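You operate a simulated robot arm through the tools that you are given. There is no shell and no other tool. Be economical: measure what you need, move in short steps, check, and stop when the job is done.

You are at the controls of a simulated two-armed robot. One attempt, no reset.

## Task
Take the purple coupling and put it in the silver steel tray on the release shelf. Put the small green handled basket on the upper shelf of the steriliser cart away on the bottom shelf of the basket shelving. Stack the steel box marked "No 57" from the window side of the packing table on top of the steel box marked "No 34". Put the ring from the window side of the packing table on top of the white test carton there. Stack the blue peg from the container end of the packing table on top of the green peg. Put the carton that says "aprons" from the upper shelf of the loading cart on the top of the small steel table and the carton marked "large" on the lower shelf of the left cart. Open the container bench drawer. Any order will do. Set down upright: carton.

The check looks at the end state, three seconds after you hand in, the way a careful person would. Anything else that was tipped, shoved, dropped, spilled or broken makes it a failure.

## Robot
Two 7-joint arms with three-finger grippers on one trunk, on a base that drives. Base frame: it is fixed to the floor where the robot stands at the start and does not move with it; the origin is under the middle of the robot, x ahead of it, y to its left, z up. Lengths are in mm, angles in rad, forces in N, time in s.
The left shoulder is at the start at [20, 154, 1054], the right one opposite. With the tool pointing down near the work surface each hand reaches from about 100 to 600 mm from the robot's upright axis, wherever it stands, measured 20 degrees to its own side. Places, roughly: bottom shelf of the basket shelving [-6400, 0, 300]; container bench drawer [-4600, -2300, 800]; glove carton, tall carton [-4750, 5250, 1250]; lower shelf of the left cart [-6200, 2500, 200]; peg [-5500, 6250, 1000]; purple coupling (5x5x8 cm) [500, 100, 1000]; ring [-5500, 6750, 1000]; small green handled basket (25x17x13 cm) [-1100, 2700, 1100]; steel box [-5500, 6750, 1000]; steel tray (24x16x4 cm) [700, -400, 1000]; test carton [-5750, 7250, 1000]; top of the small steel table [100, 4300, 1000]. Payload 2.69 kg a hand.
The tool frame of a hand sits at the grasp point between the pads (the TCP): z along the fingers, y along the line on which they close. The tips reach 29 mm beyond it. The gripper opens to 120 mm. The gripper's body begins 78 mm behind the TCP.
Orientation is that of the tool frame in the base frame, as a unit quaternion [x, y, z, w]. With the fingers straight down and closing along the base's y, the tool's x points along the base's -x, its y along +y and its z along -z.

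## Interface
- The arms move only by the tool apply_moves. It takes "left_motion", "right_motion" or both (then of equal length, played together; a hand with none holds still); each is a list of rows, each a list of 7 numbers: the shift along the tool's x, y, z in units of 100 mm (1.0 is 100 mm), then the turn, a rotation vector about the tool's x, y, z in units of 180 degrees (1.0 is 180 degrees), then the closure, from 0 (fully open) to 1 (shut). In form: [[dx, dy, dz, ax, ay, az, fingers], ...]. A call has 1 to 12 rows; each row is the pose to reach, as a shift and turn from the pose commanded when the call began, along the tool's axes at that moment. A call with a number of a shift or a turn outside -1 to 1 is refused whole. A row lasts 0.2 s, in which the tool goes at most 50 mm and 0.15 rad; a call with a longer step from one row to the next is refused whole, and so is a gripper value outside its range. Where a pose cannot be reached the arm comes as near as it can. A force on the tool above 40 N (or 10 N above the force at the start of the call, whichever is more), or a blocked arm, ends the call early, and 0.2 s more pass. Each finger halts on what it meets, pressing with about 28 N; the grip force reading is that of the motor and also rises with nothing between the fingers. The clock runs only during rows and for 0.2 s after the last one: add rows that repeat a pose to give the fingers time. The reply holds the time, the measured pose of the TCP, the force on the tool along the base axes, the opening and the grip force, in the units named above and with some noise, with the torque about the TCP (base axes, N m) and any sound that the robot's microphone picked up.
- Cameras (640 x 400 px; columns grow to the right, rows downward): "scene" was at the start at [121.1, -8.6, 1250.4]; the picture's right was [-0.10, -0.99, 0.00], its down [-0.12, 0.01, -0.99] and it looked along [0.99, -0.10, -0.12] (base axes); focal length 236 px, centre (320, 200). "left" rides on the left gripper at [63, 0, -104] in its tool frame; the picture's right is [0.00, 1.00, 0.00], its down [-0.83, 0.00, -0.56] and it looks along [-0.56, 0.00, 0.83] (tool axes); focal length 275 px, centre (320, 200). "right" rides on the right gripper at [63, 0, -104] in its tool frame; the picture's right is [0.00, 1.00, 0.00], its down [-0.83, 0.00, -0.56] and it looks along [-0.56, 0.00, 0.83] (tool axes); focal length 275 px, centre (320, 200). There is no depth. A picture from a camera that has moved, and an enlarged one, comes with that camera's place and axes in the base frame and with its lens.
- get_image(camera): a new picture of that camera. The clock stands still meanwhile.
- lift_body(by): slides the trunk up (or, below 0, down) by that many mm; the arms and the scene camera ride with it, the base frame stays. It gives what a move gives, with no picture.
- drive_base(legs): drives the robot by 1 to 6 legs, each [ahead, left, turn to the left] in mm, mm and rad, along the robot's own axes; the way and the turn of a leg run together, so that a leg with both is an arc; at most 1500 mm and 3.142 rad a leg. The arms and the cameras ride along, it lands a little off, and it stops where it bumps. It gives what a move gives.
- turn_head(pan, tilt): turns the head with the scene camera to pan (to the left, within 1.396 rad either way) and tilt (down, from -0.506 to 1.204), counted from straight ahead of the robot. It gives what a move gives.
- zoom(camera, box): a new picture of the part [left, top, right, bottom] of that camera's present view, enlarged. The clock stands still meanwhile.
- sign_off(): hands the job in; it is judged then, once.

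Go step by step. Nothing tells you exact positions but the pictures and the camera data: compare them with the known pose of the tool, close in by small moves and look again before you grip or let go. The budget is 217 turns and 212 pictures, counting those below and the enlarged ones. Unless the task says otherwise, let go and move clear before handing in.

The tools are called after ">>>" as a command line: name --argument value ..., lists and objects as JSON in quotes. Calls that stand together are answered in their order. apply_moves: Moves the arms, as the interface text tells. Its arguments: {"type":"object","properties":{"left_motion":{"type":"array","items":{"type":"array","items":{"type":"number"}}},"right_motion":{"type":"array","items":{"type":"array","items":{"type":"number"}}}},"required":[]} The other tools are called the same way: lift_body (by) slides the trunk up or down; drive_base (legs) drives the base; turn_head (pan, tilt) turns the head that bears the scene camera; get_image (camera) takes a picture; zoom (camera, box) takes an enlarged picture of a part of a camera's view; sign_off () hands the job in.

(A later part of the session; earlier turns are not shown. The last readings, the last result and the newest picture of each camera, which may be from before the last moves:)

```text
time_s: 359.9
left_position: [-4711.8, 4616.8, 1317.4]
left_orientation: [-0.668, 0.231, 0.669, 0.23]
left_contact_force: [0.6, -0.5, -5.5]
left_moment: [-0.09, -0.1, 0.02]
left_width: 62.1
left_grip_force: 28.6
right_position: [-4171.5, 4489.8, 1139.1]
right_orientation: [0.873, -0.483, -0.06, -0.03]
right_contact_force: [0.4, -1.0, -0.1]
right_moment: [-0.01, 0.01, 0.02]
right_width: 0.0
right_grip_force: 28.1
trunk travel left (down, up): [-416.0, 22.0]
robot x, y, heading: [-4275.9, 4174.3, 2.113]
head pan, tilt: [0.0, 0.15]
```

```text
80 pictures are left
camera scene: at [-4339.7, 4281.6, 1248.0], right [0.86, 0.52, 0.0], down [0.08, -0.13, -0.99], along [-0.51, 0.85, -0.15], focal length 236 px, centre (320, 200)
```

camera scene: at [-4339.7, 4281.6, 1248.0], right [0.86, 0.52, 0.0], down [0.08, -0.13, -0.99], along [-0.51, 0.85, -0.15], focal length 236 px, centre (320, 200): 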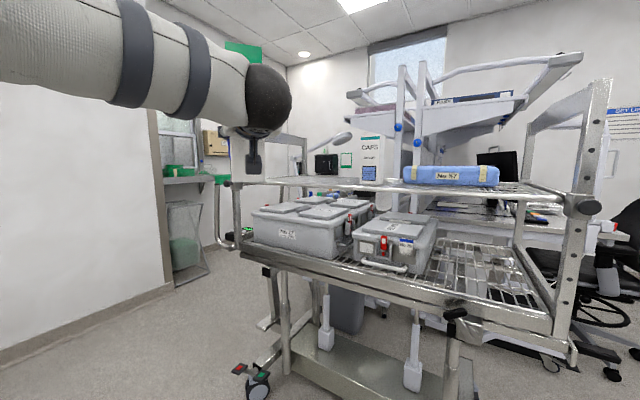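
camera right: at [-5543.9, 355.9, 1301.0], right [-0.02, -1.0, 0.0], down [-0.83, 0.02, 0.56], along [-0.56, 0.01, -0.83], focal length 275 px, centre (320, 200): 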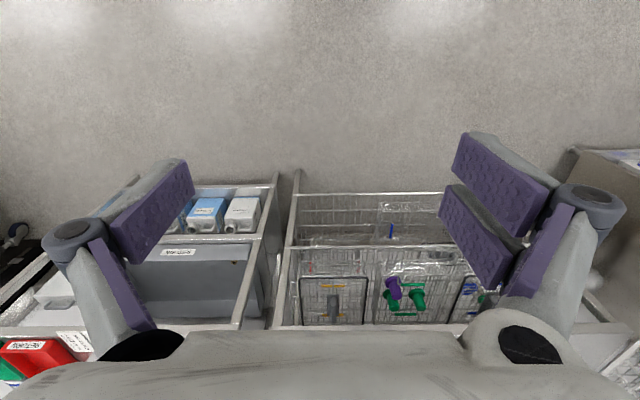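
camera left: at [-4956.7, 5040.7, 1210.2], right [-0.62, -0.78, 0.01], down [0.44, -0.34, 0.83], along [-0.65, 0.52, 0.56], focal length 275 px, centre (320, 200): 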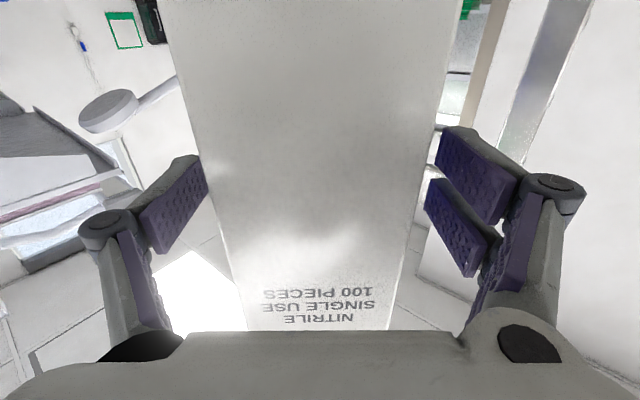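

LARGE is held and the cart's other contents are undisturbed. I turn to face -x and drive down to the left washer cart, looking at its lower shelf.

>>> drive_base --legs '[[0, 0, 1.03], [150, 850, 0], [150, 830, 0]]'

>>> turn_head --pan 0 --tilt 0.35

>>> get_image --camera "scene"

```text
time_s: 375.7
left_position: [-5193.1, 2373.9, 1317.0]
left_orientation: [-0.695, -0.123, 0.696, -0.127]
left_contact_force: [-0.2, -0.7, -4.2]
left_moment: [0.02, -0.15, 0.03]
left_width: 61.6
left_grip_force: 27.4
right_position: [-4802.5, 2766.5, 1137.6]
right_orientation: [0.998, 0.003, -0.067, 0.003]
right_contact_force: [-0.7, 0.0, -1.0]
right_moment: [0.02, 0.01, 0.01]
right_width: 0.4
right_grip_force: 28.0
trunk travel left (down, up): [-416.0, 22.0]
robot x, y, heading: [-4592.9, 2508.5, 3.129]
head pan, tilt: [0.0, 0.15]
```

```text
time_s: 376.4
left_position: [-5192.7, 2374.0, 1317.8]
left_orientation: [-0.696, -0.124, 0.696, -0.127]
left_contact_force: [-0.1, 0.5, -5.0]
left_moment: [0.05, -0.13, 0.02]
left_width: 61.6
left_grip_force: 27.7
right_position: [-4801.6, 2766.7, 1138.9]
right_orientation: [0.998, 0.002, -0.067, 0.003]
right_contact_force: [0.2, 0.2, 0.0]
right_moment: [0.02, -0.02, 0.03]
right_width: 0.0
right_grip_force: 28.3
trunk travel left (down, up): [-416.0, 22.0]
robot x, y, heading: [-4592.6, 2511.3, 3.128]
head pan, tilt: [0.0, 0.351]
```

```text
79 pictures are left
camera scene: at [-4713.3, 2513.6, 1229.3], right [0.01, 1.0, 0.0], down [0.34, 0.0, -0.94], along [-0.94, 0.01, -0.34], focal length 236 px, centre (320, 200)
```

scene: 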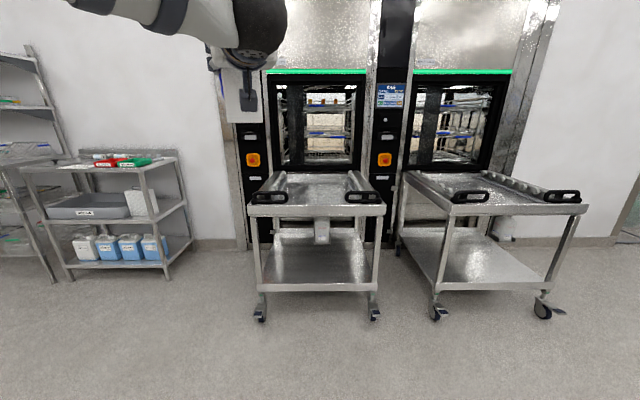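

The left cart is straight ahead: lower shelf at about z 225, front edge x ≈ -5905. I straighten the hand's yaw and lower the trunk by 200 mm to see how the pose changes.

>>> apply_moves --left_motion '[[0.1, 0, 0, 0.04, 0, 0, 0.8], [0.3, 0, 0, 0.08, 0, 0, 0.8], [0.5, 0, 0, 0.115, 0, 0, 0.8], [0.7, 0, 0, 0.115, 0, 0, 0.8]]'

>>> lift_body --by -200

>>> get_image --camera "scene"

```text
time_s: 377.4
left_position: [-5193.0, 2373.5, 1246.5]
left_orientation: [0.707, -0.006, -0.707, -0.001]
left_contact_force: [0.4, -0.2, -4.7]
left_moment: [-0.01, -0.16, 0.03]
left_width: 62.0
left_grip_force: 27.8
right_position: [-4803.8, 2765.7, 1138.5]
right_orientation: [0.998, 0.003, -0.066, 0.003]
right_contact_force: [-0.1, -0.4, -0.3]
right_moment: [0.0, -0.01, -0.01]
right_width: 0.0
right_grip_force: 28.0
trunk travel left (down, up): [-416.0, 22.0]
robot x, y, heading: [-4591.3, 2513.2, 3.129]
head pan, tilt: [0.0, 0.351]
```

```text
time_s: 379.6
left_position: [-5192.5, 2374.2, 1048.9]
left_orientation: [-0.707, 0.003, 0.707, 0.0]
left_contact_force: [-0.1, -0.1, -5.6]
left_moment: [0.03, -0.14, 0.0]
left_width: 61.9
left_grip_force: 28.6
right_position: [-4872.9, 2767.5, 851.8]
right_orientation: [0.992, 0.003, 0.126, 0.005]
right_contact_force: [0.2, 0.5, -0.4]
right_moment: [-0.01, -0.01, -0.04]
right_width: 0.2
right_grip_force: 28.3
trunk travel left (down, up): [-216.0, 222.0]
robot x, y, heading: [-4589.8, 2511.1, 3.131]
head pan, tilt: [0.0, 0.351]
```

```text
78 pictures are left
camera scene: at [-4797.7, 2514.6, 1013.3], right [0.01, 1.0, 0.0], down [0.34, 0.0, -0.94], along [-0.94, 0.01, -0.34], focal length 236 px, centre (320, 200)
```

scene: 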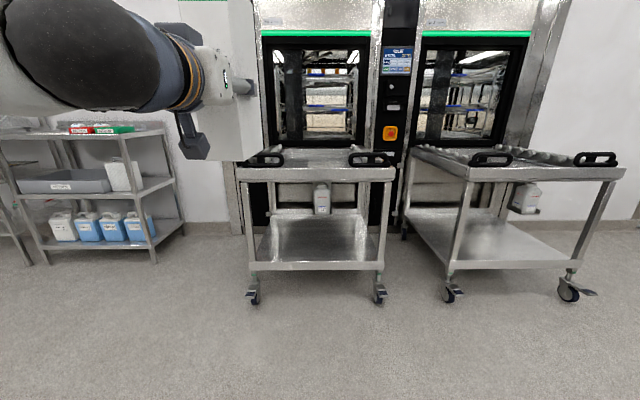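

The hand stays level and drops exactly with the trunk. I lower another 200 mm and bring the arm down towards shelf height.

>>> lift_body --by -200

>>> apply_moves --left_motion '[[0.35, 0, 0, 0, 0, 0, 0.8], [0.7, 0, 0, 0, 0, 0, 0.8], [1.0, 0, 0, 0, 0, 0, 0.8]]'

>>> apply_moves --left_motion '[[0.35, 0, 0, 0, 0, 0, 0.8], [0.7, 0, 0, 0, 0, 0, 0.8], [1.0, 0, 0, 0, 0, 0, 0.8]]'

>>> get_image --camera "scene"

```text
time_s: 381.8
left_position: [-5192.9, 2374.0, 847.4]
left_orientation: [-0.707, 0.004, 0.707, 0.001]
left_contact_force: [-0.1, 0.4, -4.8]
left_moment: [0.0, -0.14, 0.0]
left_width: 61.8
left_grip_force: 27.8
right_position: [-4922.5, 2767.4, 605.9]
right_orientation: [0.975, 0.002, 0.22, 0.008]
right_contact_force: [0.0, 0.1, 0.3]
right_moment: [0.03, 0.01, 0.0]
right_width: 0.0
right_grip_force: 27.9
trunk travel left (down, up): [-16.0, 422.0]
robot x, y, heading: [-4590.7, 2508.9, 3.127]
head pan, tilt: [0.0, 0.351]
```

```text
time_s: 382.6
left_position: [-5190.9, 2371.6, 747.0]
left_orientation: [0.707, -0.004, -0.707, 0.0]
left_contact_force: [0.2, 0.3, -5.0]
left_moment: [0.02, -0.11, -0.01]
left_width: 61.6
left_grip_force: 28.4
right_position: [-4921.7, 2766.9, 604.9]
right_orientation: [0.975, 0.002, 0.22, 0.008]
right_contact_force: [-0.5, -0.1, 0.0]
right_moment: [0.01, 0.01, -0.05]
right_width: 0.2
right_grip_force: 27.9
trunk travel left (down, up): [-16.0, 422.0]
robot x, y, heading: [-4589.4, 2509.8, 3.134]
head pan, tilt: [0.0, 0.351]
```

```text
time_s: 383.4
left_position: [-5193.2, 2372.7, 647.2]
left_orientation: [-0.707, 0.004, 0.707, 0.001]
left_contact_force: [-0.5, 0.0, -5.2]
left_moment: [0.0, -0.14, 0.0]
left_width: 61.8
left_grip_force: 28.4
right_position: [-4923.0, 2766.6, 605.6]
right_orientation: [0.975, 0.002, 0.22, 0.008]
right_contact_force: [-0.1, 0.0, 0.8]
right_moment: [0.04, -0.04, -0.01]
right_width: 0.2
right_grip_force: 27.4
trunk travel left (down, up): [-16.0, 422.0]
robot x, y, heading: [-4586.4, 2510.0, 3.13]
head pan, tilt: [0.0, 0.351]
```

```text
77 pictures are left
camera scene: at [-4866.1, 2515.4, 797.5], right [0.01, 1.0, 0.0], down [0.34, 0.0, -0.94], along [-0.94, 0.01, -0.34], focal length 236 px, centre (320, 200)
```

scene: 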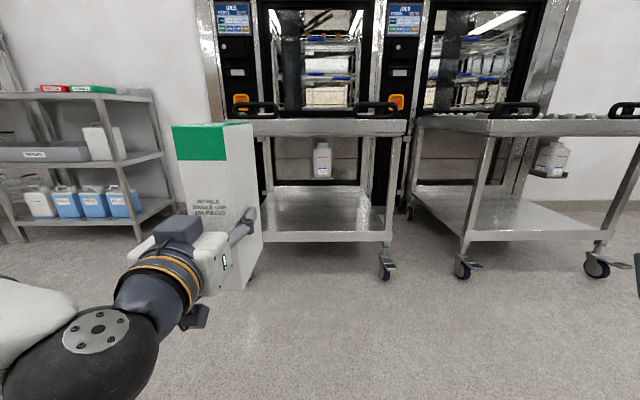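

LARGE is level at about z 647. The cart's lower shelf is at roughly z 290 with its front near x -5830. I lower 210 mm more and drive forward 500 mm, then check heights.

>>> apply_moves --left_motion '[[0.35, 0, 0, 0, 0, 0, 0.8], [0.7, 0, 0, 0, 0, 0, 0.8], [1.0, 0, 0, 0, 0, 0, 0.8]]'

>>> apply_moves --left_motion '[[0.35, 0, 0, 0, 0, 0, 0.8], [0.7, 0, 0, 0, 0, 0, 0.8], [1.0, 0, 0, 0, 0, 0, 0.8]]'

>>> drive_base --legs '[[480, 0, 0]]'

>>> get_image --camera "scene"

>>> get_image --camera "left"

```text
time_s: 384.2
left_position: [-5193.6, 2374.6, 547.8]
left_orientation: [-0.707, 0.004, 0.708, -0.001]
left_contact_force: [0.4, 0.3, -5.0]
left_moment: [0.04, -0.15, -0.02]
left_width: 61.7
left_grip_force: 28.2
right_position: [-4922.4, 2765.4, 603.4]
right_orientation: [0.975, 0.001, 0.22, 0.008]
right_contact_force: [0.3, 0.6, -0.1]
right_moment: [0.03, -0.02, 0.02]
right_width: 0.3
right_grip_force: 28.5
trunk travel left (down, up): [-16.0, 422.0]
robot x, y, heading: [-4590.8, 2509.2, 3.13]
head pan, tilt: [0.0, 0.351]
```

```text
time_s: 385.0
left_position: [-5192.9, 2371.4, 447.2]
left_orientation: [-0.707, 0.003, 0.707, -0.001]
left_contact_force: [-0.6, -0.2, -5.4]
left_moment: [-0.02, -0.13, -0.02]
left_width: 61.7
left_grip_force: 28.5
right_position: [-4922.5, 2766.3, 606.0]
right_orientation: [0.975, 0.001, 0.22, 0.008]
right_contact_force: [0.7, -0.4, -0.5]
right_moment: [0.04, 0.0, 0.02]
right_width: 0.1
right_grip_force: 27.9
trunk travel left (down, up): [-16.0, 422.0]
robot x, y, heading: [-4590.0, 2513.5, 3.131]
head pan, tilt: [0.0, 0.351]
```

```text
time_s: 387.8
left_position: [-5672.0, 2374.1, 448.0]
left_orientation: [0.707, -0.003, -0.707, 0.001]
left_contact_force: [-0.1, -0.1, -4.8]
left_moment: [0.01, -0.13, 0.0]
left_width: 61.8
left_grip_force: 28.1
right_position: [-5401.8, 2770.8, 605.9]
right_orientation: [0.975, 0.003, 0.22, 0.008]
right_contact_force: [0.0, -0.2, 1.3]
right_moment: [0.05, 0.01, -0.01]
right_width: 0.0
right_grip_force: 28.0
trunk travel left (down, up): [-16.0, 422.0]
robot x, y, heading: [-5070.6, 2516.2, 3.129]
head pan, tilt: [0.0, 0.351]
```

```text
76 pictures are left
camera scene: at [-5345.5, 2519.6, 797.5], right [0.01, 1.0, 0.0], down [0.34, 0.0, -0.94], along [-0.94, 0.01, -0.34], focal length 236 px, centre (320, 200)
```

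scene: 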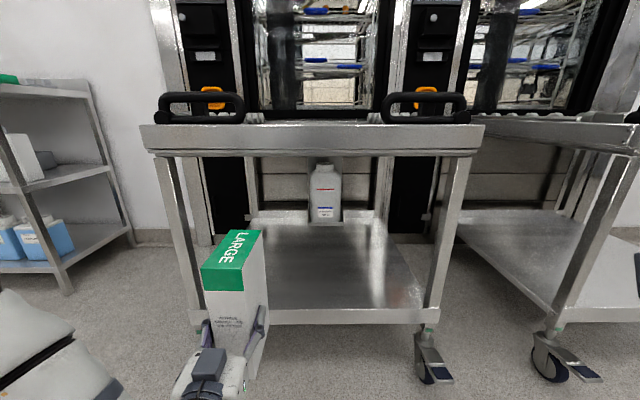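

```text
75 pictures are left
camera left: at [-5567.9, 2375.1, 384.3], right [0.0, -1.0, 0.01], down [0.56, 0.01, 0.83], along [-0.83, 0.01, 0.56], focal length 275 px, centre (320, 200)
```

left: 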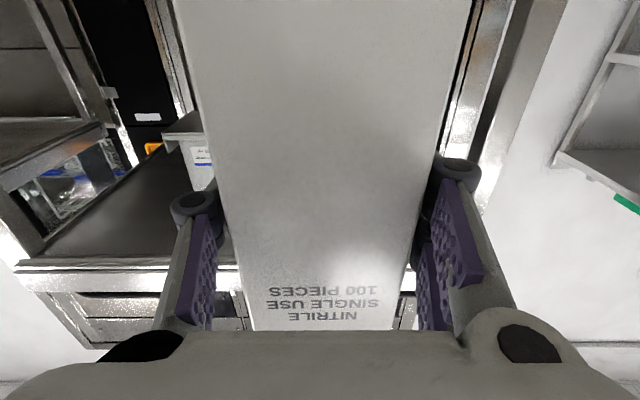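

I zoom to measure the shelf edge height more accurately before going in.

>>> zoom --camera "scene" --box '[150, 200, 470, 400]'

```text
2.00 times, centred on (310, 300) of scene
camera zoom: at [-5345.5, 2519.6, 797.5], right [0.01, 1.0, 0.0], down [0.34, 0.0, -0.94], along [-0.94, 0.01, -0.34], focal length 472 px, centre (340, 0)
```

zoom: 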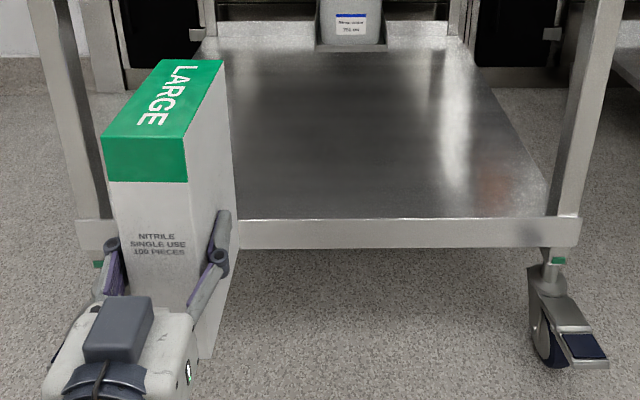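

The shelf edge is at roughly z 265, x ≈ -5886. I drive in 298 mm with the carton's bottom at about 330, and look.

>>> drive_base --legs '[[298, 0, 0]]'

>>> apply_moves --left_motion '[[0.2, 0, 0, 0, 0, 0, 0.8], [0.4, 0, 0, 0, 0, 0, 0.8], [0.4, 0, 0, 0, 0, 0, 0.8]]'

>>> get_image --camera "scene"

```text
time_s: 389.9
left_position: [-5970.0, 2377.9, 448.4]
left_orientation: [0.707, -0.003, -0.707, 0.0]
left_contact_force: [0.3, -0.4, -4.8]
left_moment: [-0.05, -0.11, 0.0]
left_width: 61.8
left_grip_force: 27.8
right_position: [-5699.2, 2773.1, 605.4]
right_orientation: [0.975, 0.003, 0.22, 0.007]
right_contact_force: [0.2, -0.4, -0.1]
right_moment: [-0.02, -0.04, 0.02]
right_width: 0.0
right_grip_force: 28.6
trunk travel left (down, up): [-16.0, 422.0]
robot x, y, heading: [-5367.9, 2519.0, 3.132]
head pan, tilt: [0.0, 0.351]
```

```text
time_s: 390.7
left_position: [-5967.9, 2379.0, 406.1]
left_orientation: [0.707, -0.003, -0.707, 0.001]
left_contact_force: [0.2, -0.5, -5.2]
left_moment: [0.01, -0.11, 0.02]
left_width: 61.7
left_grip_force: 27.8
right_position: [-5699.8, 2772.5, 604.9]
right_orientation: [0.976, 0.004, 0.22, 0.007]
right_contact_force: [0.2, -0.6, -0.6]
right_moment: [-0.02, 0.0, 0.0]
right_width: 0.0
right_grip_force: 27.6
trunk travel left (down, up): [-16.0, 422.0]
robot x, y, heading: [-5369.6, 2520.7, 3.136]
head pan, tilt: [0.0, 0.351]
```

```text
73 pictures are left
camera scene: at [-5643.2, 2522.0, 797.4], right [0.01, 1.0, 0.0], down [0.34, 0.0, -0.94], along [-0.94, 0.01, -0.34], focal length 236 px, centre (320, 200)
```

scene: 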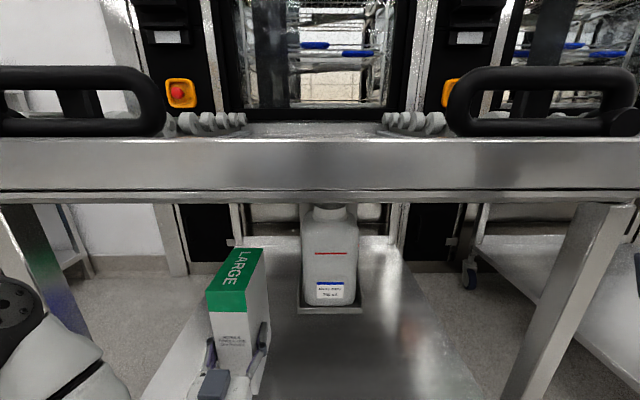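

LARGE is over the shelf, beside the bottle holder. I lower in small steps until it touches.

>>> apply_moves --left_motion '[[0.12, 0, 0, 0, 0, 0, 0.8], [0.12, 0, 0, 0, 0, 0, 0.8]]'

>>> apply_moves --left_motion '[[0.08, 0, 0, 0, 0, 0, 0.8], [0.08, 0, 0, 0, 0, 0, 0.8]]'

>>> apply_moves --left_motion '[[0.05, 0, 0, 0, 0, 0, 0.8], [0.05, 0, 0, 0, 0, 0, 0.8]]'

```text
time_s: 391.3
left_position: [-5968.8, 2379.9, 394.7]
left_orientation: [0.707, -0.003, -0.707, 0.001]
left_contact_force: [-1.0, 0.6, -4.4]
left_moment: [-0.01, -0.14, -0.03]
left_width: 61.8
left_grip_force: 27.9
right_position: [-5700.2, 2772.8, 605.6]
right_orientation: [0.975, 0.002, 0.22, 0.008]
right_contact_force: [-0.9, -0.3, -0.7]
right_moment: [0.0, -0.03, -0.02]
right_width: 0.2
right_grip_force: 28.4
trunk travel left (down, up): [-16.0, 422.0]
robot x, y, heading: [-5368.9, 2516.5, 3.132]
head pan, tilt: [0.0, 0.351]
```

```text
time_s: 391.9
left_position: [-5970.4, 2378.2, 388.2]
left_orientation: [0.707, -0.004, -0.707, 0.002]
left_contact_force: [-0.5, -0.2, -4.4]
left_moment: [0.01, -0.14, -0.01]
left_width: 61.9
left_grip_force: 28.1
right_position: [-5700.0, 2773.6, 606.0]
right_orientation: [0.975, 0.003, 0.22, 0.008]
right_contact_force: [-0.7, -1.2, -0.1]
right_moment: [-0.04, -0.01, -0.03]
right_width: 0.2
right_grip_force: 28.2
trunk travel left (down, up): [-16.0, 422.0]
robot x, y, heading: [-5366.2, 2516.3, 3.137]
head pan, tilt: [0.0, 0.351]
```

```text
time_s: 392.5
left_position: [-5969.1, 2378.1, 382.1]
left_orientation: [0.707, -0.003, -0.707, 0.001]
left_contact_force: [-0.6, 0.1, -4.4]
left_moment: [-0.04, -0.13, 0.03]
left_width: 61.7
left_grip_force: 27.6
right_position: [-5700.1, 2772.8, 605.6]
right_orientation: [0.975, 0.003, 0.22, 0.008]
right_contact_force: [-0.4, 0.9, 0.2]
right_moment: [0.01, -0.03, 0.01]
right_width: 0.0
right_grip_force: 28.2
trunk travel left (down, up): [-16.0, 422.0]
robot x, y, heading: [-5366.5, 2516.0, 3.134]
head pan, tilt: [0.0, 0.351]
```

No contact yet; I keep lowering in 6 mm steps.

>>> apply_moves --left_motion '[[0.06, 0, 0, 0, 0, 0, 0.8], [0.06, 0, 0, 0, 0, 0, 0.8]]'

>>> apply_moves --left_motion '[[0.06, 0, 0, 0, 0, 0, 0.8], [0.06, 0, 0, 0, 0, 0, 0.8]]'

>>> apply_moves --left_motion '[[0.06, 0, 0, 0, 0, 0, 0.8], [0.06, 0, 0, 0, 0, 0, 0.8]]'

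>>> turn_head --pan 0.2 --tilt 0.7

>>> get_image --camera "scene"

```text
time_s: 393.1
left_position: [-5969.6, 2377.3, 377.0]
left_orientation: [0.707, -0.003, -0.707, 0.002]
left_contact_force: [0.0, -0.2, -4.7]
left_moment: [0.0, -0.15, 0.02]
left_width: 61.7
left_grip_force: 27.3
right_position: [-5700.0, 2774.1, 604.8]
right_orientation: [0.976, 0.003, 0.22, 0.008]
right_contact_force: [0.2, 0.2, -0.2]
right_moment: [-0.01, 0.0, 0.01]
right_width: 0.2
right_grip_force: 27.7
trunk travel left (down, up): [-16.0, 422.0]
robot x, y, heading: [-5368.3, 2520.2, 3.139]
head pan, tilt: [0.0, 0.351]
```

```text
time_s: 393.7
left_position: [-5970.7, 2378.0, 370.7]
left_orientation: [0.707, -0.004, -0.707, 0.001]
left_contact_force: [-0.3, 0.4, -5.0]
left_moment: [0.02, -0.15, -0.01]
left_width: 61.7
left_grip_force: 27.9
right_position: [-5700.2, 2773.1, 605.0]
right_orientation: [0.975, 0.003, 0.22, 0.007]
right_contact_force: [-0.4, -0.4, 0.1]
right_moment: [0.0, 0.03, 0.0]
right_width: 0.0
right_grip_force: 27.9
trunk travel left (down, up): [-16.0, 422.0]
robot x, y, heading: [-5369.0, 2522.9, 3.134]
head pan, tilt: [0.0, 0.351]
```

```text
time_s: 394.3
left_position: [-5971.1, 2377.4, 364.7]
left_orientation: [0.707, -0.003, -0.707, 0.0]
left_contact_force: [-0.3, 1.5, -4.3]
left_moment: [-0.01, -0.16, -0.02]
left_width: 61.7
left_grip_force: 27.7
right_position: [-5699.6, 2774.1, 605.1]
right_orientation: [0.976, 0.003, 0.219, 0.007]
right_contact_force: [0.0, 0.1, 0.3]
right_moment: [-0.02, -0.01, 0.03]
right_width: 0.2
right_grip_force: 28.3
trunk travel left (down, up): [-16.0, 422.0]
robot x, y, heading: [-5370.9, 2519.4, 3.13]
head pan, tilt: [0.0, 0.351]
```

```text
time_s: 395.1
left_position: [-5969.8, 2377.6, 365.2]
left_orientation: [0.707, -0.004, -0.707, 0.0]
left_contact_force: [0.0, 0.0, -5.9]
left_moment: [0.01, -0.16, 0.0]
left_width: 61.9
left_grip_force: 28.0
right_position: [-5700.4, 2773.0, 605.6]
right_orientation: [0.975, 0.003, 0.221, 0.007]
right_contact_force: [0.2, -0.5, -0.1]
right_moment: [0.03, 0.05, 0.01]
right_width: 0.0
right_grip_force: 28.1
trunk travel left (down, up): [-16.0, 422.0]
robot x, y, heading: [-5369.7, 2520.3, 3.133]
head pan, tilt: [0.201, 0.7]
```

```text
72 pictures are left
camera scene: at [-5633.4, 2505.1, 766.1], right [-0.19, 0.98, 0.0], down [0.63, 0.12, -0.77], along [-0.75, -0.15, -0.64], focal length 236 px, centre (320, 200)
```

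scene: 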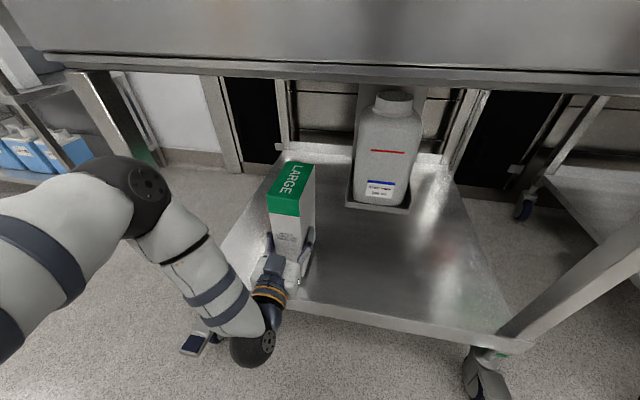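

The carton hangs well inside the shelf edge. I continue lowering to contact.

>>> apply_moves --left_motion '[[0.08, 0, 0, 0, 0, 0, 0.8], [0.08, 0, 0, 0, 0, 0, 0.8]]'

>>> apply_moves --left_motion '[[0.06, 0, 0, 0, 0, 0, 0.8], [0.06, 0, 0, 0, 0, 0, 0.8]]'

>>> zoom --camera "scene" --box '[200, 140, 420, 340]'

```text
time_s: 395.7
left_position: [-5969.9, 2376.7, 356.5]
left_orientation: [0.707, -0.003, -0.707, 0.002]
left_contact_force: [1.3, 0.5, -5.9]
left_moment: [0.0, -0.14, -0.01]
left_width: 61.7
left_grip_force: 28.0
right_position: [-5700.0, 2772.7, 605.7]
right_orientation: [0.976, 0.003, 0.219, 0.008]
right_contact_force: [-0.5, 0.1, 0.1]
right_moment: [0.02, 0.03, 0.02]
right_width: 0.1
right_grip_force: 28.2
trunk travel left (down, up): [-16.0, 422.0]
robot x, y, heading: [-5366.6, 2520.4, 3.131]
head pan, tilt: [0.201, 0.7]
```

```text
time_s: 396.3
left_position: [-5970.0, 2376.6, 349.6]
left_orientation: [0.707, -0.003, -0.707, 0.0]
left_contact_force: [-0.3, -0.8, -4.8]
left_moment: [0.01, -0.15, -0.02]
left_width: 61.6
left_grip_force: 28.0
right_position: [-5700.8, 2773.0, 605.5]
right_orientation: [0.976, 0.004, 0.22, 0.007]
right_contact_force: [-0.2, 0.3, -0.5]
right_moment: [-0.04, 0.0, 0.04]
right_width: 0.2
right_grip_force: 27.6
trunk travel left (down, up): [-16.0, 422.0]
robot x, y, heading: [-5370.8, 2520.0, 3.134]
head pan, tilt: [0.201, 0.7]
```

```text
2.00 times, centred on (310, 240) of scene
camera zoom: at [-5633.4, 2505.0, 766.0], right [-0.19, 0.98, 0.0], down [0.63, 0.12, -0.76], along [-0.75, -0.15, -0.64], focal length 472 px, centre (340, 120)
```

zoom: 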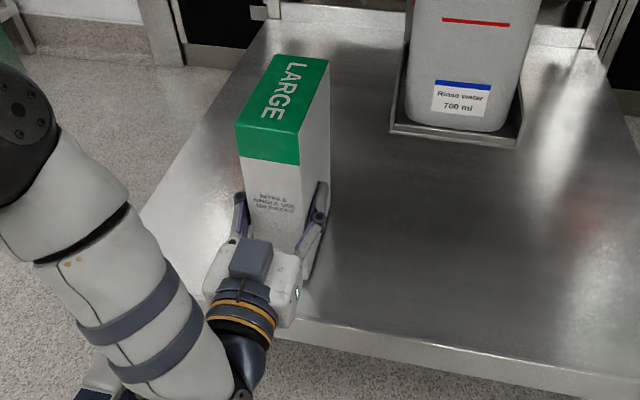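

No contact yet. I go on in small steps.

>>> apply_moves --left_motion '[[0.07, 0, 0, 0, 0, 0, 0.8], [0.07, 0, 0, 0, 0, 0, 0.8]]'

>>> apply_moves --left_motion '[[0.07, 0, 0, 0, 0, 0, 0.8], [0.07, 0, 0, 0, 0, 0, 0.8]]'

>>> apply_moves --left_motion '[[0.07, 0, 0, 0, 0, 0, 0.8], [0.07, 0, 0, 0, 0, 0, 0.8]]'

>>> zoom --camera "scene" --box '[200, 140, 420, 340]'

```text
time_s: 396.9
left_position: [-5969.5, 2376.7, 343.3]
left_orientation: [0.707, -0.004, -0.707, 0.001]
left_contact_force: [-0.1, -0.1, -5.0]
left_moment: [-0.03, -0.15, 0.0]
left_width: 61.8
left_grip_force: 28.2
right_position: [-5699.2, 2772.8, 604.3]
right_orientation: [0.976, 0.003, 0.219, 0.008]
right_contact_force: [-0.1, -0.8, -0.4]
right_moment: [0.03, -0.01, 0.01]
right_width: 0.0
right_grip_force: 27.5
trunk travel left (down, up): [-16.0, 422.0]
robot x, y, heading: [-5366.6, 2518.8, 3.131]
head pan, tilt: [0.201, 0.7]
```

```text
time_s: 397.5
left_position: [-5969.2, 2377.3, 338.9]
left_orientation: [-0.705, 0.002, 0.71, -0.001]
left_contact_force: [3.4, -2.6, 15.4]
left_moment: [0.37, 0.06, 0.09]
left_width: 61.8
left_grip_force: 27.9
right_position: [-5698.8, 2772.8, 606.7]
right_orientation: [0.976, 0.004, 0.22, 0.008]
right_contact_force: [-0.5, -1.4, 0.9]
right_moment: [0.04, -0.01, 0.0]
right_width: 0.0
right_grip_force: 28.3
trunk travel left (down, up): [-16.0, 422.0]
robot x, y, heading: [-5370.8, 2520.3, 3.131]
head pan, tilt: [0.201, 0.7]
```

```text
time_s: 398.1
left_position: [-5971.9, 2377.7, 334.3]
left_orientation: [-0.703, 0.002, 0.711, -0.001]
left_contact_force: [-6.3, 1.3, 30.5]
left_moment: [0.8, 0.71, -0.08]
left_width: 61.6
left_grip_force: 27.7
right_position: [-5698.3, 2773.8, 605.4]
right_orientation: [0.976, 0.003, 0.219, 0.007]
right_contact_force: [-1.0, 0.1, -0.7]
right_moment: [0.0, 0.03, -0.02]
right_width: 0.0
right_grip_force: 28.1
trunk travel left (down, up): [-16.0, 422.0]
robot x, y, heading: [-5369.3, 2518.8, 3.138]
head pan, tilt: [0.201, 0.7]
```

```text
2.00 times, centred on (310, 240) of scene
camera zoom: at [-5631.9, 2505.6, 766.7], right [-0.19, 0.98, 0.0], down [0.63, 0.12, -0.77], along [-0.75, -0.15, -0.64], focal length 472 px, centre (340, 120)
```

zoom: 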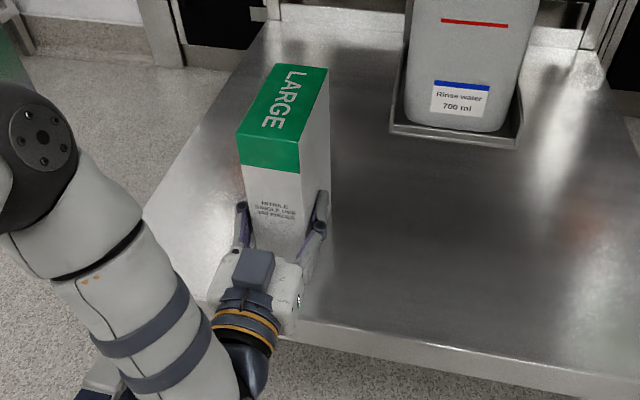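

LARGE now rests on the shelf. I ease off, open, draw the hand straight back and reverse.

>>> apply_moves --left_motion '[[-0.08, 0, 0, 0, 0, 0, 0.8], [-0.08, 0, 0, 0, 0, 0, 0.5], [-0.08, 0, 0, 0, 0, 0, 0.3], [-0.08, 0, 0, 0, 0, 0, 0.25], [-0.08, 0, 0, 0, 0, 0, 0.25]]'

>>> drive_base --legs '[[-350, 0, 0]]'

>>> turn_head --pan 0.1 --tilt 0.4

>>> get_image --camera "scene"

```text
time_s: 399.3
left_position: [-5969.4, 2377.2, 336.5]
left_orientation: [0.707, -0.004, -0.707, 0.001]
left_contact_force: [0.2, -0.6, 0.2]
left_moment: [0.0, -0.04, -0.01]
left_width: 90.2
left_grip_force: 0.1
right_position: [-5699.0, 2774.7, 605.6]
right_orientation: [0.975, 0.002, 0.22, 0.008]
right_contact_force: [-0.1, -0.3, 0.2]
right_moment: [-0.05, -0.01, 0.01]
right_width: 0.1
right_grip_force: 28.1
trunk travel left (down, up): [-16.0, 422.0]
robot x, y, heading: [-5369.1, 2516.8, 3.131]
head pan, tilt: [0.201, 0.7]
```

```text
time_s: 401.6
left_position: [-5620.5, 2376.1, 337.5]
left_orientation: [0.707, -0.007, -0.707, -0.002]
left_contact_force: [0.1, 0.3, -0.3]
left_moment: [-0.01, 0.01, -0.02]
left_width: 90.0
left_grip_force: 0.1
right_position: [-5347.4, 2771.5, 605.0]
right_orientation: [0.975, -0.001, 0.22, 0.008]
right_contact_force: [-0.3, -0.5, -0.4]
right_moment: [-0.03, 0.01, 0.01]
right_width: 0.0
right_grip_force: 27.4
trunk travel left (down, up): [-16.0, 422.0]
robot x, y, heading: [-5015.1, 2514.8, 3.126]
head pan, tilt: [0.201, 0.7]
```

```text
time_s: 402.4
left_position: [-5620.8, 2377.1, 337.6]
left_orientation: [0.707, -0.007, -0.707, -0.002]
left_contact_force: [0.0, 1.0, -0.3]
left_moment: [-0.04, -0.03, 0.02]
left_width: 89.8
left_grip_force: 0.0
right_position: [-5347.6, 2771.3, 604.5]
right_orientation: [0.976, -0.001, 0.219, 0.008]
right_contact_force: [-0.6, 0.5, -0.2]
right_moment: [-0.02, 0.02, 0.0]
right_width: 0.1
right_grip_force: 27.9
trunk travel left (down, up): [-16.0, 422.0]
robot x, y, heading: [-5020.3, 2512.1, 3.125]
head pan, tilt: [0.099, 0.4]
```

```text
69 pictures are left
camera scene: at [-5291.7, 2510.7, 792.9], right [-0.08, 1.0, 0.0], down [0.39, 0.03, -0.92], along [-0.92, -0.08, -0.39], focal length 236 px, centre (320, 200)
```

scene: 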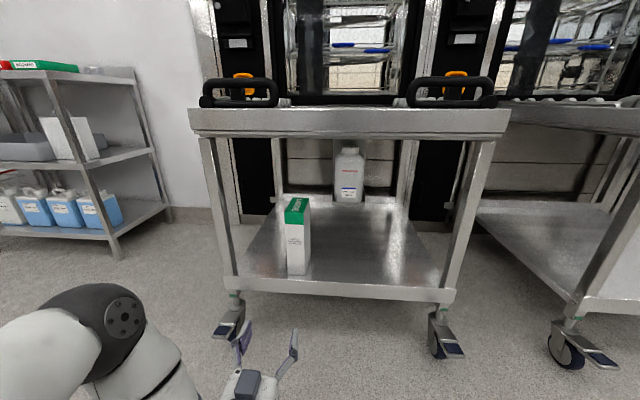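

LARGE stands upright on the left cart's lower shelf. Now for the packing table: I raise the trunk, bring the left hand back to a fingers-down posture and turn towards +y.

>>> lift_body --by 400

>>> apply_moves --left_motion '[[0, 0, -0.1, 0, 0.045, 0, 0], [0, 0, -0.2, 0, 0.09, 0, 0], [0, 0, -0.3, 0, 0.135, 0, 0], [0, 0, -0.4, 0, 0.18, 0, 0], [0, 0, -0.5, 0, 0.225, 0, 0], [0, 0, -0.6, 0, 0.27, 0, 0], [0, 0, -0.7, 0, 0.315, 0, 0], [0, 0, -0.8, 0, 0.36, 0, 0], [0, 0, -0.9, 0, 0.405, 0, 0], [0, 0, -1.0, 0, 0.45, 0, 0], [0, 0, -1.0, 0, 0.495, 0, 0], [0, 0, -1.0, 0, 0.5, 0, 0]]'

>>> apply_moves --left_motion '[[0.3, 0, -0.3, 0, 0, 0, 0], [0.6, 0, -0.6, 0, 0, 0, 0], [0.8, 0, -0.9, 0, 0, 0, 0], [1.0, 0, -1.0, 0, 0, 0, 0]]'

>>> apply_moves --left_motion '[[0.2, 0, -0.3, 0, 0, 0, 0], [0.4, 0, -0.6, 0, 0, 0, 0], [0.5, 0, -0.9, 0, 0, 0, 0], [0.5, 0, -1.0, 0, 0, 0, 0]]'

>>> apply_moves --left_motion '[[0, 0, -0.3, 0, 0, 0, 0], [0, 0, -0.6, 0, 0, 0, 0], [0, 0, -0.9, 0, 0, 0, 0], [0, 0, -1.0, 0, 0, 0, 0]]'

>>> drive_base --legs '[[-100, -850, 0], [0, -850, 0], [0, 0, -1.555]]'

```text
time_s: 406.2
left_position: [-5620.8, 2376.4, 737.2]
left_orientation: [0.707, -0.006, -0.707, -0.001]
left_contact_force: [-0.1, 0.7, 0.5]
left_moment: [-0.02, 0.03, 0.01]
left_width: 90.0
left_grip_force: 0.0
right_position: [-5348.1, 2771.2, 1004.7]
right_orientation: [0.975, -0.001, 0.221, 0.008]
right_contact_force: [0.8, 0.1, -0.1]
right_moment: [-0.03, 0.02, 0.02]
right_width: 0.0
right_grip_force: 27.8
trunk travel left (down, up): [-416.0, 22.0]
robot x, y, heading: [-5015.7, 2517.9, 3.126]
head pan, tilt: [0.099, 0.4]
```

```text
time_s: 408.8
left_position: [-5520.7, 2376.1, 738.3]
left_orientation: [1.0, -0.005, 0.0, 0.003]
left_contact_force: [-0.8, 0.9, -0.6]
left_moment: [0.0, 0.06, 0.0]
left_width: 120.0
left_grip_force: 0.1
right_position: [-5347.3, 2771.5, 1005.8]
right_orientation: [0.975, 0.0, 0.22, 0.009]
right_contact_force: [0.0, 0.8, -0.1]
right_moment: [-0.01, 0.01, 0.01]
right_width: 0.0
right_grip_force: 28.1
trunk travel left (down, up): [-416.0, 22.0]
robot x, y, heading: [-5017.4, 2514.1, 3.123]
head pan, tilt: [0.099, 0.4]
```

```text
time_s: 409.8
left_position: [-5419.1, 2375.8, 839.3]
left_orientation: [1.0, -0.006, 0.0, 0.003]
left_contact_force: [1.1, -0.3, -0.1]
left_moment: [0.0, -0.02, 0.03]
left_width: 120.3
left_grip_force: 0.0
right_position: [-5348.6, 2771.5, 1005.8]
right_orientation: [0.976, 0.0, 0.22, 0.008]
right_contact_force: [0.2, -0.5, 0.4]
right_moment: [-0.02, 0.02, 0.01]
right_width: 0.3
right_grip_force: 27.7
trunk travel left (down, up): [-416.0, 22.0]
robot x, y, heading: [-5017.6, 2513.3, 3.126]
head pan, tilt: [0.099, 0.4]
```

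```text
time_s: 410.8
left_position: [-5369.0, 2376.6, 939.1]
left_orientation: [1.0, -0.006, 0.0, 0.002]
left_contact_force: [0.2, 0.1, 0.2]
left_moment: [0.0, 0.03, -0.01]
left_width: 120.0
left_grip_force: 0.0
right_position: [-5346.8, 2771.6, 1005.3]
right_orientation: [0.975, -0.001, 0.22, 0.009]
right_contact_force: [0.6, 0.0, 0.6]
right_moment: [-0.03, 0.02, -0.01]
right_width: 0.0
right_grip_force: 27.8
trunk travel left (down, up): [-416.0, 22.0]
robot x, y, heading: [-5017.2, 2511.8, 3.123]
head pan, tilt: [0.099, 0.4]
```

```text
time_s: 411.8
left_position: [-5369.0, 2376.4, 1038.1]
left_orientation: [1.0, -0.006, 0.0, 0.003]
left_contact_force: [-0.5, -0.6, -0.4]
left_moment: [-0.01, -0.03, -0.04]
left_width: 119.9
left_grip_force: 0.0
right_position: [-5347.6, 2771.0, 1005.3]
right_orientation: [0.975, -0.001, 0.22, 0.009]
right_contact_force: [-0.9, -0.3, -0.3]
right_moment: [0.0, -0.01, 0.0]
right_width: 0.0
right_grip_force: 28.3
trunk travel left (down, up): [-416.0, 22.0]
robot x, y, heading: [-5018.9, 2516.1, 3.127]
head pan, tilt: [0.099, 0.4]
```

```text
time_s: 429.0
left_position: [-5048.5, 4558.9, 1037.8]
left_orientation: [0.712, -0.702, -0.002, 0.003]
left_contact_force: [0.3, -0.5, 0.2]
left_moment: [0.0, 0.03, -0.03]
left_width: 120.1
left_grip_force: 0.1
right_position: [-4653.8, 4546.5, 1005.7]
right_orientation: [0.697, -0.682, 0.152, 0.16]
right_contact_force: [-0.2, -0.4, 0.3]
right_moment: [0.03, 0.0, 0.02]
right_width: 0.0
right_grip_force: 27.6
trunk travel left (down, up): [-416.0, 22.0]
robot x, y, heading: [-4901.6, 4207.3, 1.58]
head pan, tilt: [0.099, 0.4]
```

I drive round the west side of the loading cart and look at the packing table.

>>> drive_base --legs '[[20, 450, 0], [150, 400, 0], [150, 330, 0], [900, 0, 0]]'

>>> turn_head --pan -0.5 --tilt 0.25

>>> get_image --camera "scene"

```text
time_s: 443.1
left_position: [-6224.3, 5761.9, 1037.9]
left_orientation: [0.711, -0.703, -0.002, 0.001]
left_contact_force: [-0.3, 0.0, -1.0]
left_moment: [-0.02, -0.01, -0.03]
left_width: 120.0
left_grip_force: 0.0
right_position: [-5827.8, 5746.7, 1004.9]
right_orientation: [0.697, -0.683, 0.152, 0.159]
right_contact_force: [-0.2, 0.0, 0.2]
right_moment: [-0.03, 0.02, 0.03]
right_width: 0.0
right_grip_force: 27.4
trunk travel left (down, up): [-416.0, 22.0]
robot x, y, heading: [-6079.6, 5410.2, 1.58]
head pan, tilt: [0.099, 0.4]
```

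```text
time_s: 444.1
left_position: [-6222.5, 5760.8, 1037.7]
left_orientation: [0.711, -0.703, -0.003, 0.003]
left_contact_force: [-0.5, 0.7, 0.4]
left_moment: [-0.03, -0.03, -0.01]
left_width: 120.5
left_grip_force: 0.0
right_position: [-5828.7, 5747.6, 1004.8]
right_orientation: [0.696, -0.683, 0.152, 0.16]
right_contact_force: [-0.2, 0.0, -1.0]
right_moment: [-0.04, -0.02, 0.01]
right_width: 0.3
right_grip_force: 28.1
trunk travel left (down, up): [-416.0, 22.0]
robot x, y, heading: [-6075.6, 5410.0, 1.576]
head pan, tilt: [-0.499, 0.25]
```

```text
68 pictures are left
camera scene: at [-6034.2, 5524.2, 1238.7], right [0.88, -0.47, 0.0], down [-0.12, -0.22, -0.97], along [0.46, 0.85, -0.25], focal length 236 px, centre (320, 200)
```

scene: 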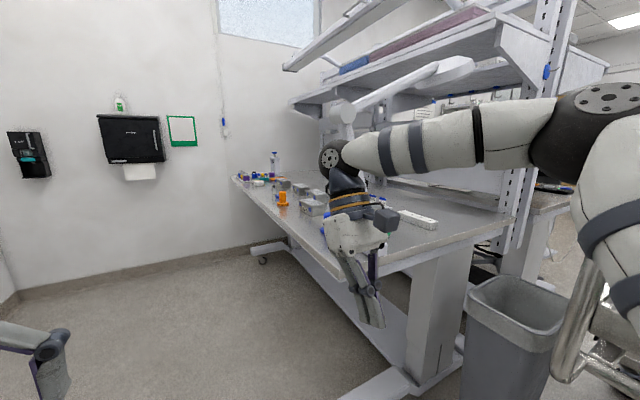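

The packing table's west edge is at x ≈ -5760, spanning y 5920–7530. I move along its west side facing +x and look down at its surface.

>>> drive_base --legs '[[0, 100, 0], [0, 0, -1.576], [0, 900, 0]]'

>>> turn_head --pan 0.3 --tilt 0.45

>>> get_image --camera "scene"

```text
time_s: 456.1
left_position: [-5848.0, 6452.1, 1037.8]
left_orientation: [-0.015, 1.0, 0.003, 0.0]
left_contact_force: [0.2, -0.1, -0.1]
left_moment: [0.0, 0.0, -0.03]
left_width: 119.7
left_grip_force: 0.0
right_position: [-5855.2, 6057.1, 1005.9]
right_orientation: [-0.018, 0.975, 0.004, -0.22]
right_contact_force: [0.3, -0.7, -0.5]
right_moment: [0.0, -0.02, 0.01]
right_width: 0.0
right_grip_force: 27.9
trunk travel left (down, up): [-416.0, 22.0]
robot x, y, heading: [-6196.5, 6295.8, 0.025]
head pan, tilt: [-0.499, 0.25]
```

```text
time_s: 457.3
left_position: [-5847.6, 6451.7, 1036.9]
left_orientation: [-0.015, 1.0, 0.004, 0.0]
left_contact_force: [0.1, 0.0, -0.4]
left_moment: [-0.01, 0.01, 0.0]
left_width: 120.2
left_grip_force: 0.0
right_position: [-5854.1, 6056.8, 1005.0]
right_orientation: [-0.019, 0.975, 0.004, -0.221]
right_contact_force: [0.0, -0.3, -0.4]
right_moment: [0.01, 0.01, -0.01]
right_width: 0.0
right_grip_force: 28.2
trunk travel left (down, up): [-416.0, 22.0]
robot x, y, heading: [-6193.4, 6300.7, 0.026]
head pan, tilt: [0.3, 0.45]
```

```text
67 pictures are left
camera scene: at [-6078.5, 6331.0, 1220.1], right [0.32, -0.95, 0.0], down [-0.41, -0.14, -0.9], along [0.85, 0.29, -0.44], focal length 236 px, centre (320, 200)
```

scene: 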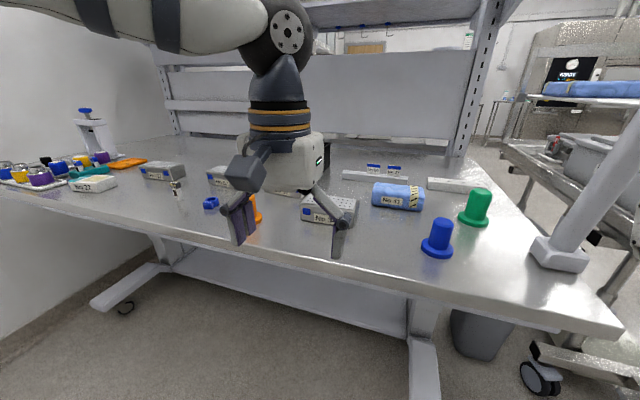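

I see the pegs at the right, several small steel boxes, a ring and others. I zoom in on both halves.

>>> zoom --camera "scene" --box '[0, 100, 260, 260]'

>>> zoom --camera "scene" --box '[280, 150, 540, 310]'

```text
2.46 times, centred on (130, 180) of scene
camera zoom: at [-6078.5, 6331.0, 1220.1], right [0.32, -0.95, 0.0], down [-0.41, -0.14, -0.9], along [0.85, 0.29, -0.44], focal length 581 px, centre (788, 249)
```

zoom: 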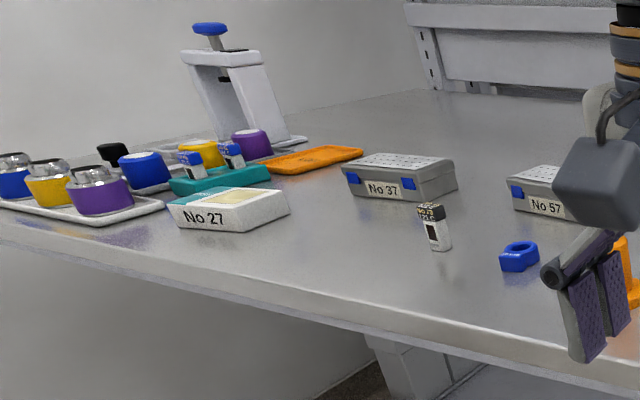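

```text
2.46 times, centred on (410, 230) of scene
camera zoom: at [-6078.5, 6331.0, 1220.1], right [0.32, -0.95, 0.0], down [-0.41, -0.14, -0.9], along [0.85, 0.29, -0.44], focal length 581 px, centre (98, 126)
```

zoom: 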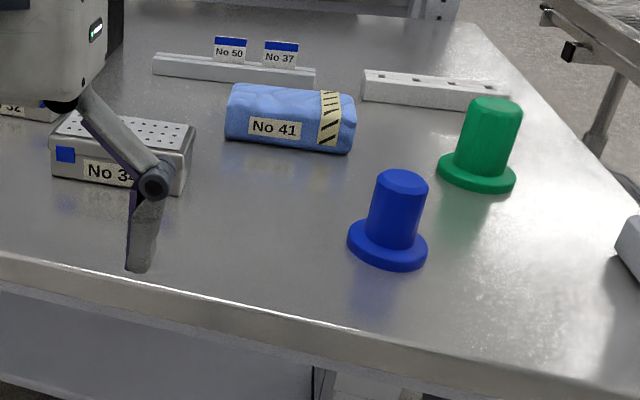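

The pegs: blue at about [-5652, 6233], green at about [-5503, 6139]. Boxes No 34, No 57 and the blue ring are further left, and white test carton No 27 is beyond. I start with the pegs: raise the left hand and move over the blue peg.

>>> apply_moves --left_motion '[[0, 0, -0.4, 0, 0, 0, 0], [0, 0, -0.8, 0, 0, 0, 0]]'

>>> drive_base --legs '[[0, -215, -0.025], [100, 0, 0]]'

>>> get_image --camera "left"

```text
time_s: 457.9
left_position: [-5849.9, 6450.9, 1117.9]
left_orientation: [-0.014, 1.0, 0.004, 0.0]
left_contact_force: [0.2, -0.5, 0.2]
left_moment: [-0.01, -0.02, -0.01]
left_width: 119.8
left_grip_force: 0.0
right_position: [-5853.9, 6057.1, 1006.0]
right_orientation: [-0.018, 0.975, 0.004, -0.22]
right_contact_force: [0.4, 0.6, 0.4]
right_moment: [0.01, 0.01, -0.01]
right_width: 0.1
right_grip_force: 28.0
trunk travel left (down, up): [-416.0, 22.0]
robot x, y, heading: [-6194.9, 6300.9, 0.027]
head pan, tilt: [0.3, 0.45]
```

```text
time_s: 460.9
left_position: [-5743.8, 6227.4, 1116.7]
left_orientation: [-0.002, 1.0, 0.004, 0.0]
left_contact_force: [0.3, 0.0, 0.7]
left_moment: [0.0, 0.06, 0.0]
left_width: 119.9
left_grip_force: 0.1
right_position: [-5759.7, 5833.1, 1005.9]
right_orientation: [-0.006, 0.975, 0.006, -0.22]
right_contact_force: [-0.3, -1.1, -0.5]
right_moment: [0.0, 0.03, -0.02]
right_width: 0.2
right_grip_force: 28.3
trunk travel left (down, up): [-416.0, 22.0]
robot x, y, heading: [-6090.3, 6087.2, -0.003]
head pan, tilt: [0.3, 0.45]
```

```text
64 pictures are left
camera left: at [-5806.6, 6227.3, 1220.9], right [0.0, 1.0, 0.01], down [0.83, 0.0, 0.56], along [0.56, 0.0, -0.83], focal length 275 px, centre (320, 200)
```

left: 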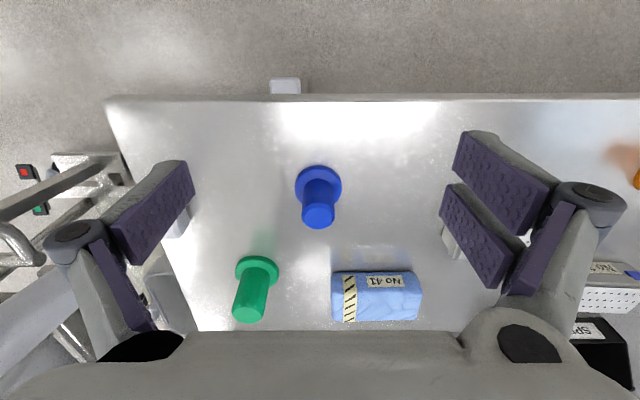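

Blue peg: about [-5613, 6225], 62 mm tall on the table at z ≈ 903. Green: about [-5453, 6121]. I move over the blue peg and check from above.

>>> apply_moves --left_motion '[[-0.35, 0, 0, 0, 0, 0, 0.2], [-0.7, 0, 0, 0, 0, 0, 0.2], [-1.0, -0.02, 0, 0, 0, 0, 0.2]]'

>>> apply_moves --left_motion '[[-0.31, 0, 0.2, 0, 0, 0, 0.2], [-0.31, 0, 0.6, 0, 0, 0, 0.2], [-0.31, 0, 1.0, 0, 0, 0, 0.2], [-0.31, 0, 1.0, 0, 0, 0, 0.2]]'

>>> get_image --camera "left"

```text
time_s: 461.7
left_position: [-5644.4, 6223.9, 1116.4]
left_orientation: [-0.002, 1.0, 0.004, 0.0]
left_contact_force: [-0.1, -0.8, -0.1]
left_moment: [0.03, 0.01, 0.01]
left_width: 96.0
left_grip_force: 0.0
right_position: [-5760.3, 5830.9, 1003.7]
right_orientation: [-0.005, 0.975, 0.008, -0.22]
right_contact_force: [0.7, -0.5, -0.1]
right_moment: [-0.01, 0.02, -0.01]
right_width: 0.1
right_grip_force: 27.9
trunk travel left (down, up): [-416.0, 22.0]
robot x, y, heading: [-6093.2, 6087.3, -0.004]
head pan, tilt: [0.3, 0.45]
```

```text
time_s: 462.7
left_position: [-5611.5, 6224.7, 1018.3]
left_orientation: [-0.001, 1.0, 0.004, 0.0]
left_contact_force: [-0.1, 0.2, -0.2]
left_moment: [-0.04, 0.04, 0.01]
left_width: 96.1
left_grip_force: 0.1
right_position: [-5760.1, 5833.0, 1006.5]
right_orientation: [-0.005, 0.975, 0.007, -0.22]
right_contact_force: [0.5, -0.1, 0.2]
right_moment: [0.02, 0.0, -0.03]
right_width: 0.1
right_grip_force: 27.9
trunk travel left (down, up): [-416.0, 22.0]
robot x, y, heading: [-6097.9, 6086.7, -0.006]
head pan, tilt: [0.3, 0.45]
```

```text
63 pictures are left
camera left: at [-5675.1, 6225.5, 1122.5], right [0.0, 1.0, 0.01], down [0.83, 0.0, 0.56], along [0.56, 0.0, -0.83], focal length 275 px, centre (320, 200)
```

left: 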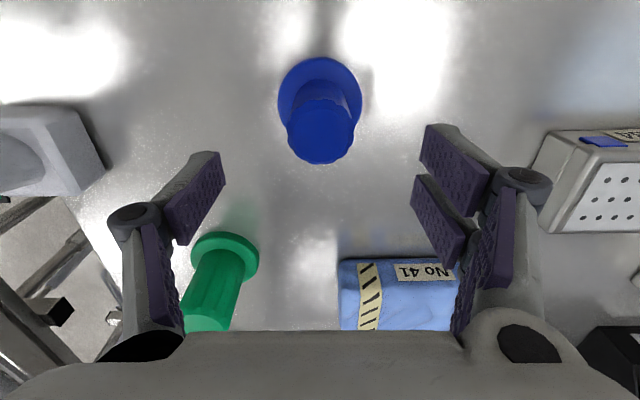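

The peg is centred, about 12 mm nearer than the fingers. I correct, lower around its post, close and lift.

>>> apply_moves --left_motion '[[0.12, 0, 0.2, 0, 0, 0, 0.2], [0.12, 0, 0.45, 0, 0, 0, 0.2], [0.12, 0, 0.58, 0, 0, 0, 0.2], [0.12, 0, 0.58, 0, 0, 0, 0.6], [0.12, 0, 0.58, 0, 0, 0, 1], [0.12, 0, 0.58, 0, 0, 0, 1], [0.12, 0, 0.58, 0, 0, 0, 1]]'

>>> apply_moves --left_motion '[[0, 0, -0.4, 0, 0, 0, 1], [0, 0, -0.8, 0, 0, 0, 1], [0, 0, -1.0, 0, 0, 0, 1], [0, 0, -1.0, 0, 0, 0, 1]]'

>>> get_image --camera "left"

```text
time_s: 464.3
left_position: [-5624.3, 6226.6, 959.1]
left_orientation: [-0.002, 1.0, 0.004, 0.0]
left_contact_force: [-0.3, 0.2, -0.4]
left_moment: [-0.02, -0.07, -0.01]
left_width: 36.7
left_grip_force: 27.6
right_position: [-5759.1, 5832.1, 1005.7]
right_orientation: [-0.005, 0.976, 0.007, -0.22]
right_contact_force: [-0.1, -0.1, 0.2]
right_moment: [-0.01, 0.0, 0.0]
right_width: 0.0
right_grip_force: 28.1
trunk travel left (down, up): [-416.0, 22.0]
robot x, y, heading: [-6092.7, 6083.3, 0.003]
head pan, tilt: [0.3, 0.45]
```

```text
time_s: 465.3
left_position: [-5624.4, 6228.1, 1060.4]
left_orientation: [-0.002, 1.0, 0.004, 0.0]
left_contact_force: [0.1, -1.5, -1.2]
left_moment: [-0.01, 0.0, -0.02]
left_width: 36.7
left_grip_force: 27.8
right_position: [-5761.0, 5833.4, 1005.2]
right_orientation: [-0.005, 0.975, 0.007, -0.22]
right_contact_force: [-0.3, 0.3, 0.2]
right_moment: [0.0, 0.0, 0.02]
right_width: 0.1
right_grip_force: 28.3
trunk travel left (down, up): [-416.0, 22.0]
robot x, y, heading: [-6095.8, 6086.1, -0.007]
head pan, tilt: [0.3, 0.45]
```

```text
62 pictures are left
camera left: at [-5687.3, 6227.5, 1164.4], right [0.0, 1.0, 0.01], down [0.83, 0.0, 0.56], along [0.56, 0.0, -0.83], focal length 275 px, centre (320, 200)
```

left: 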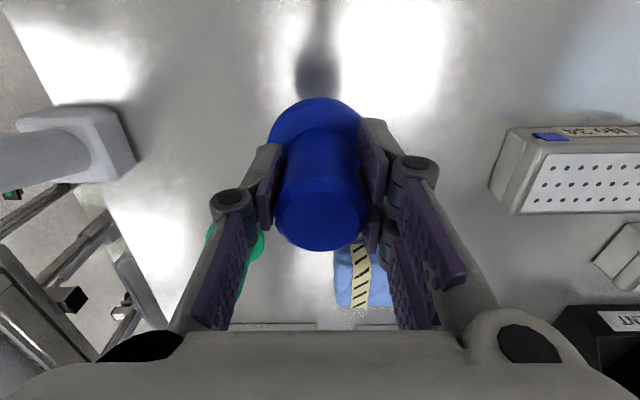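

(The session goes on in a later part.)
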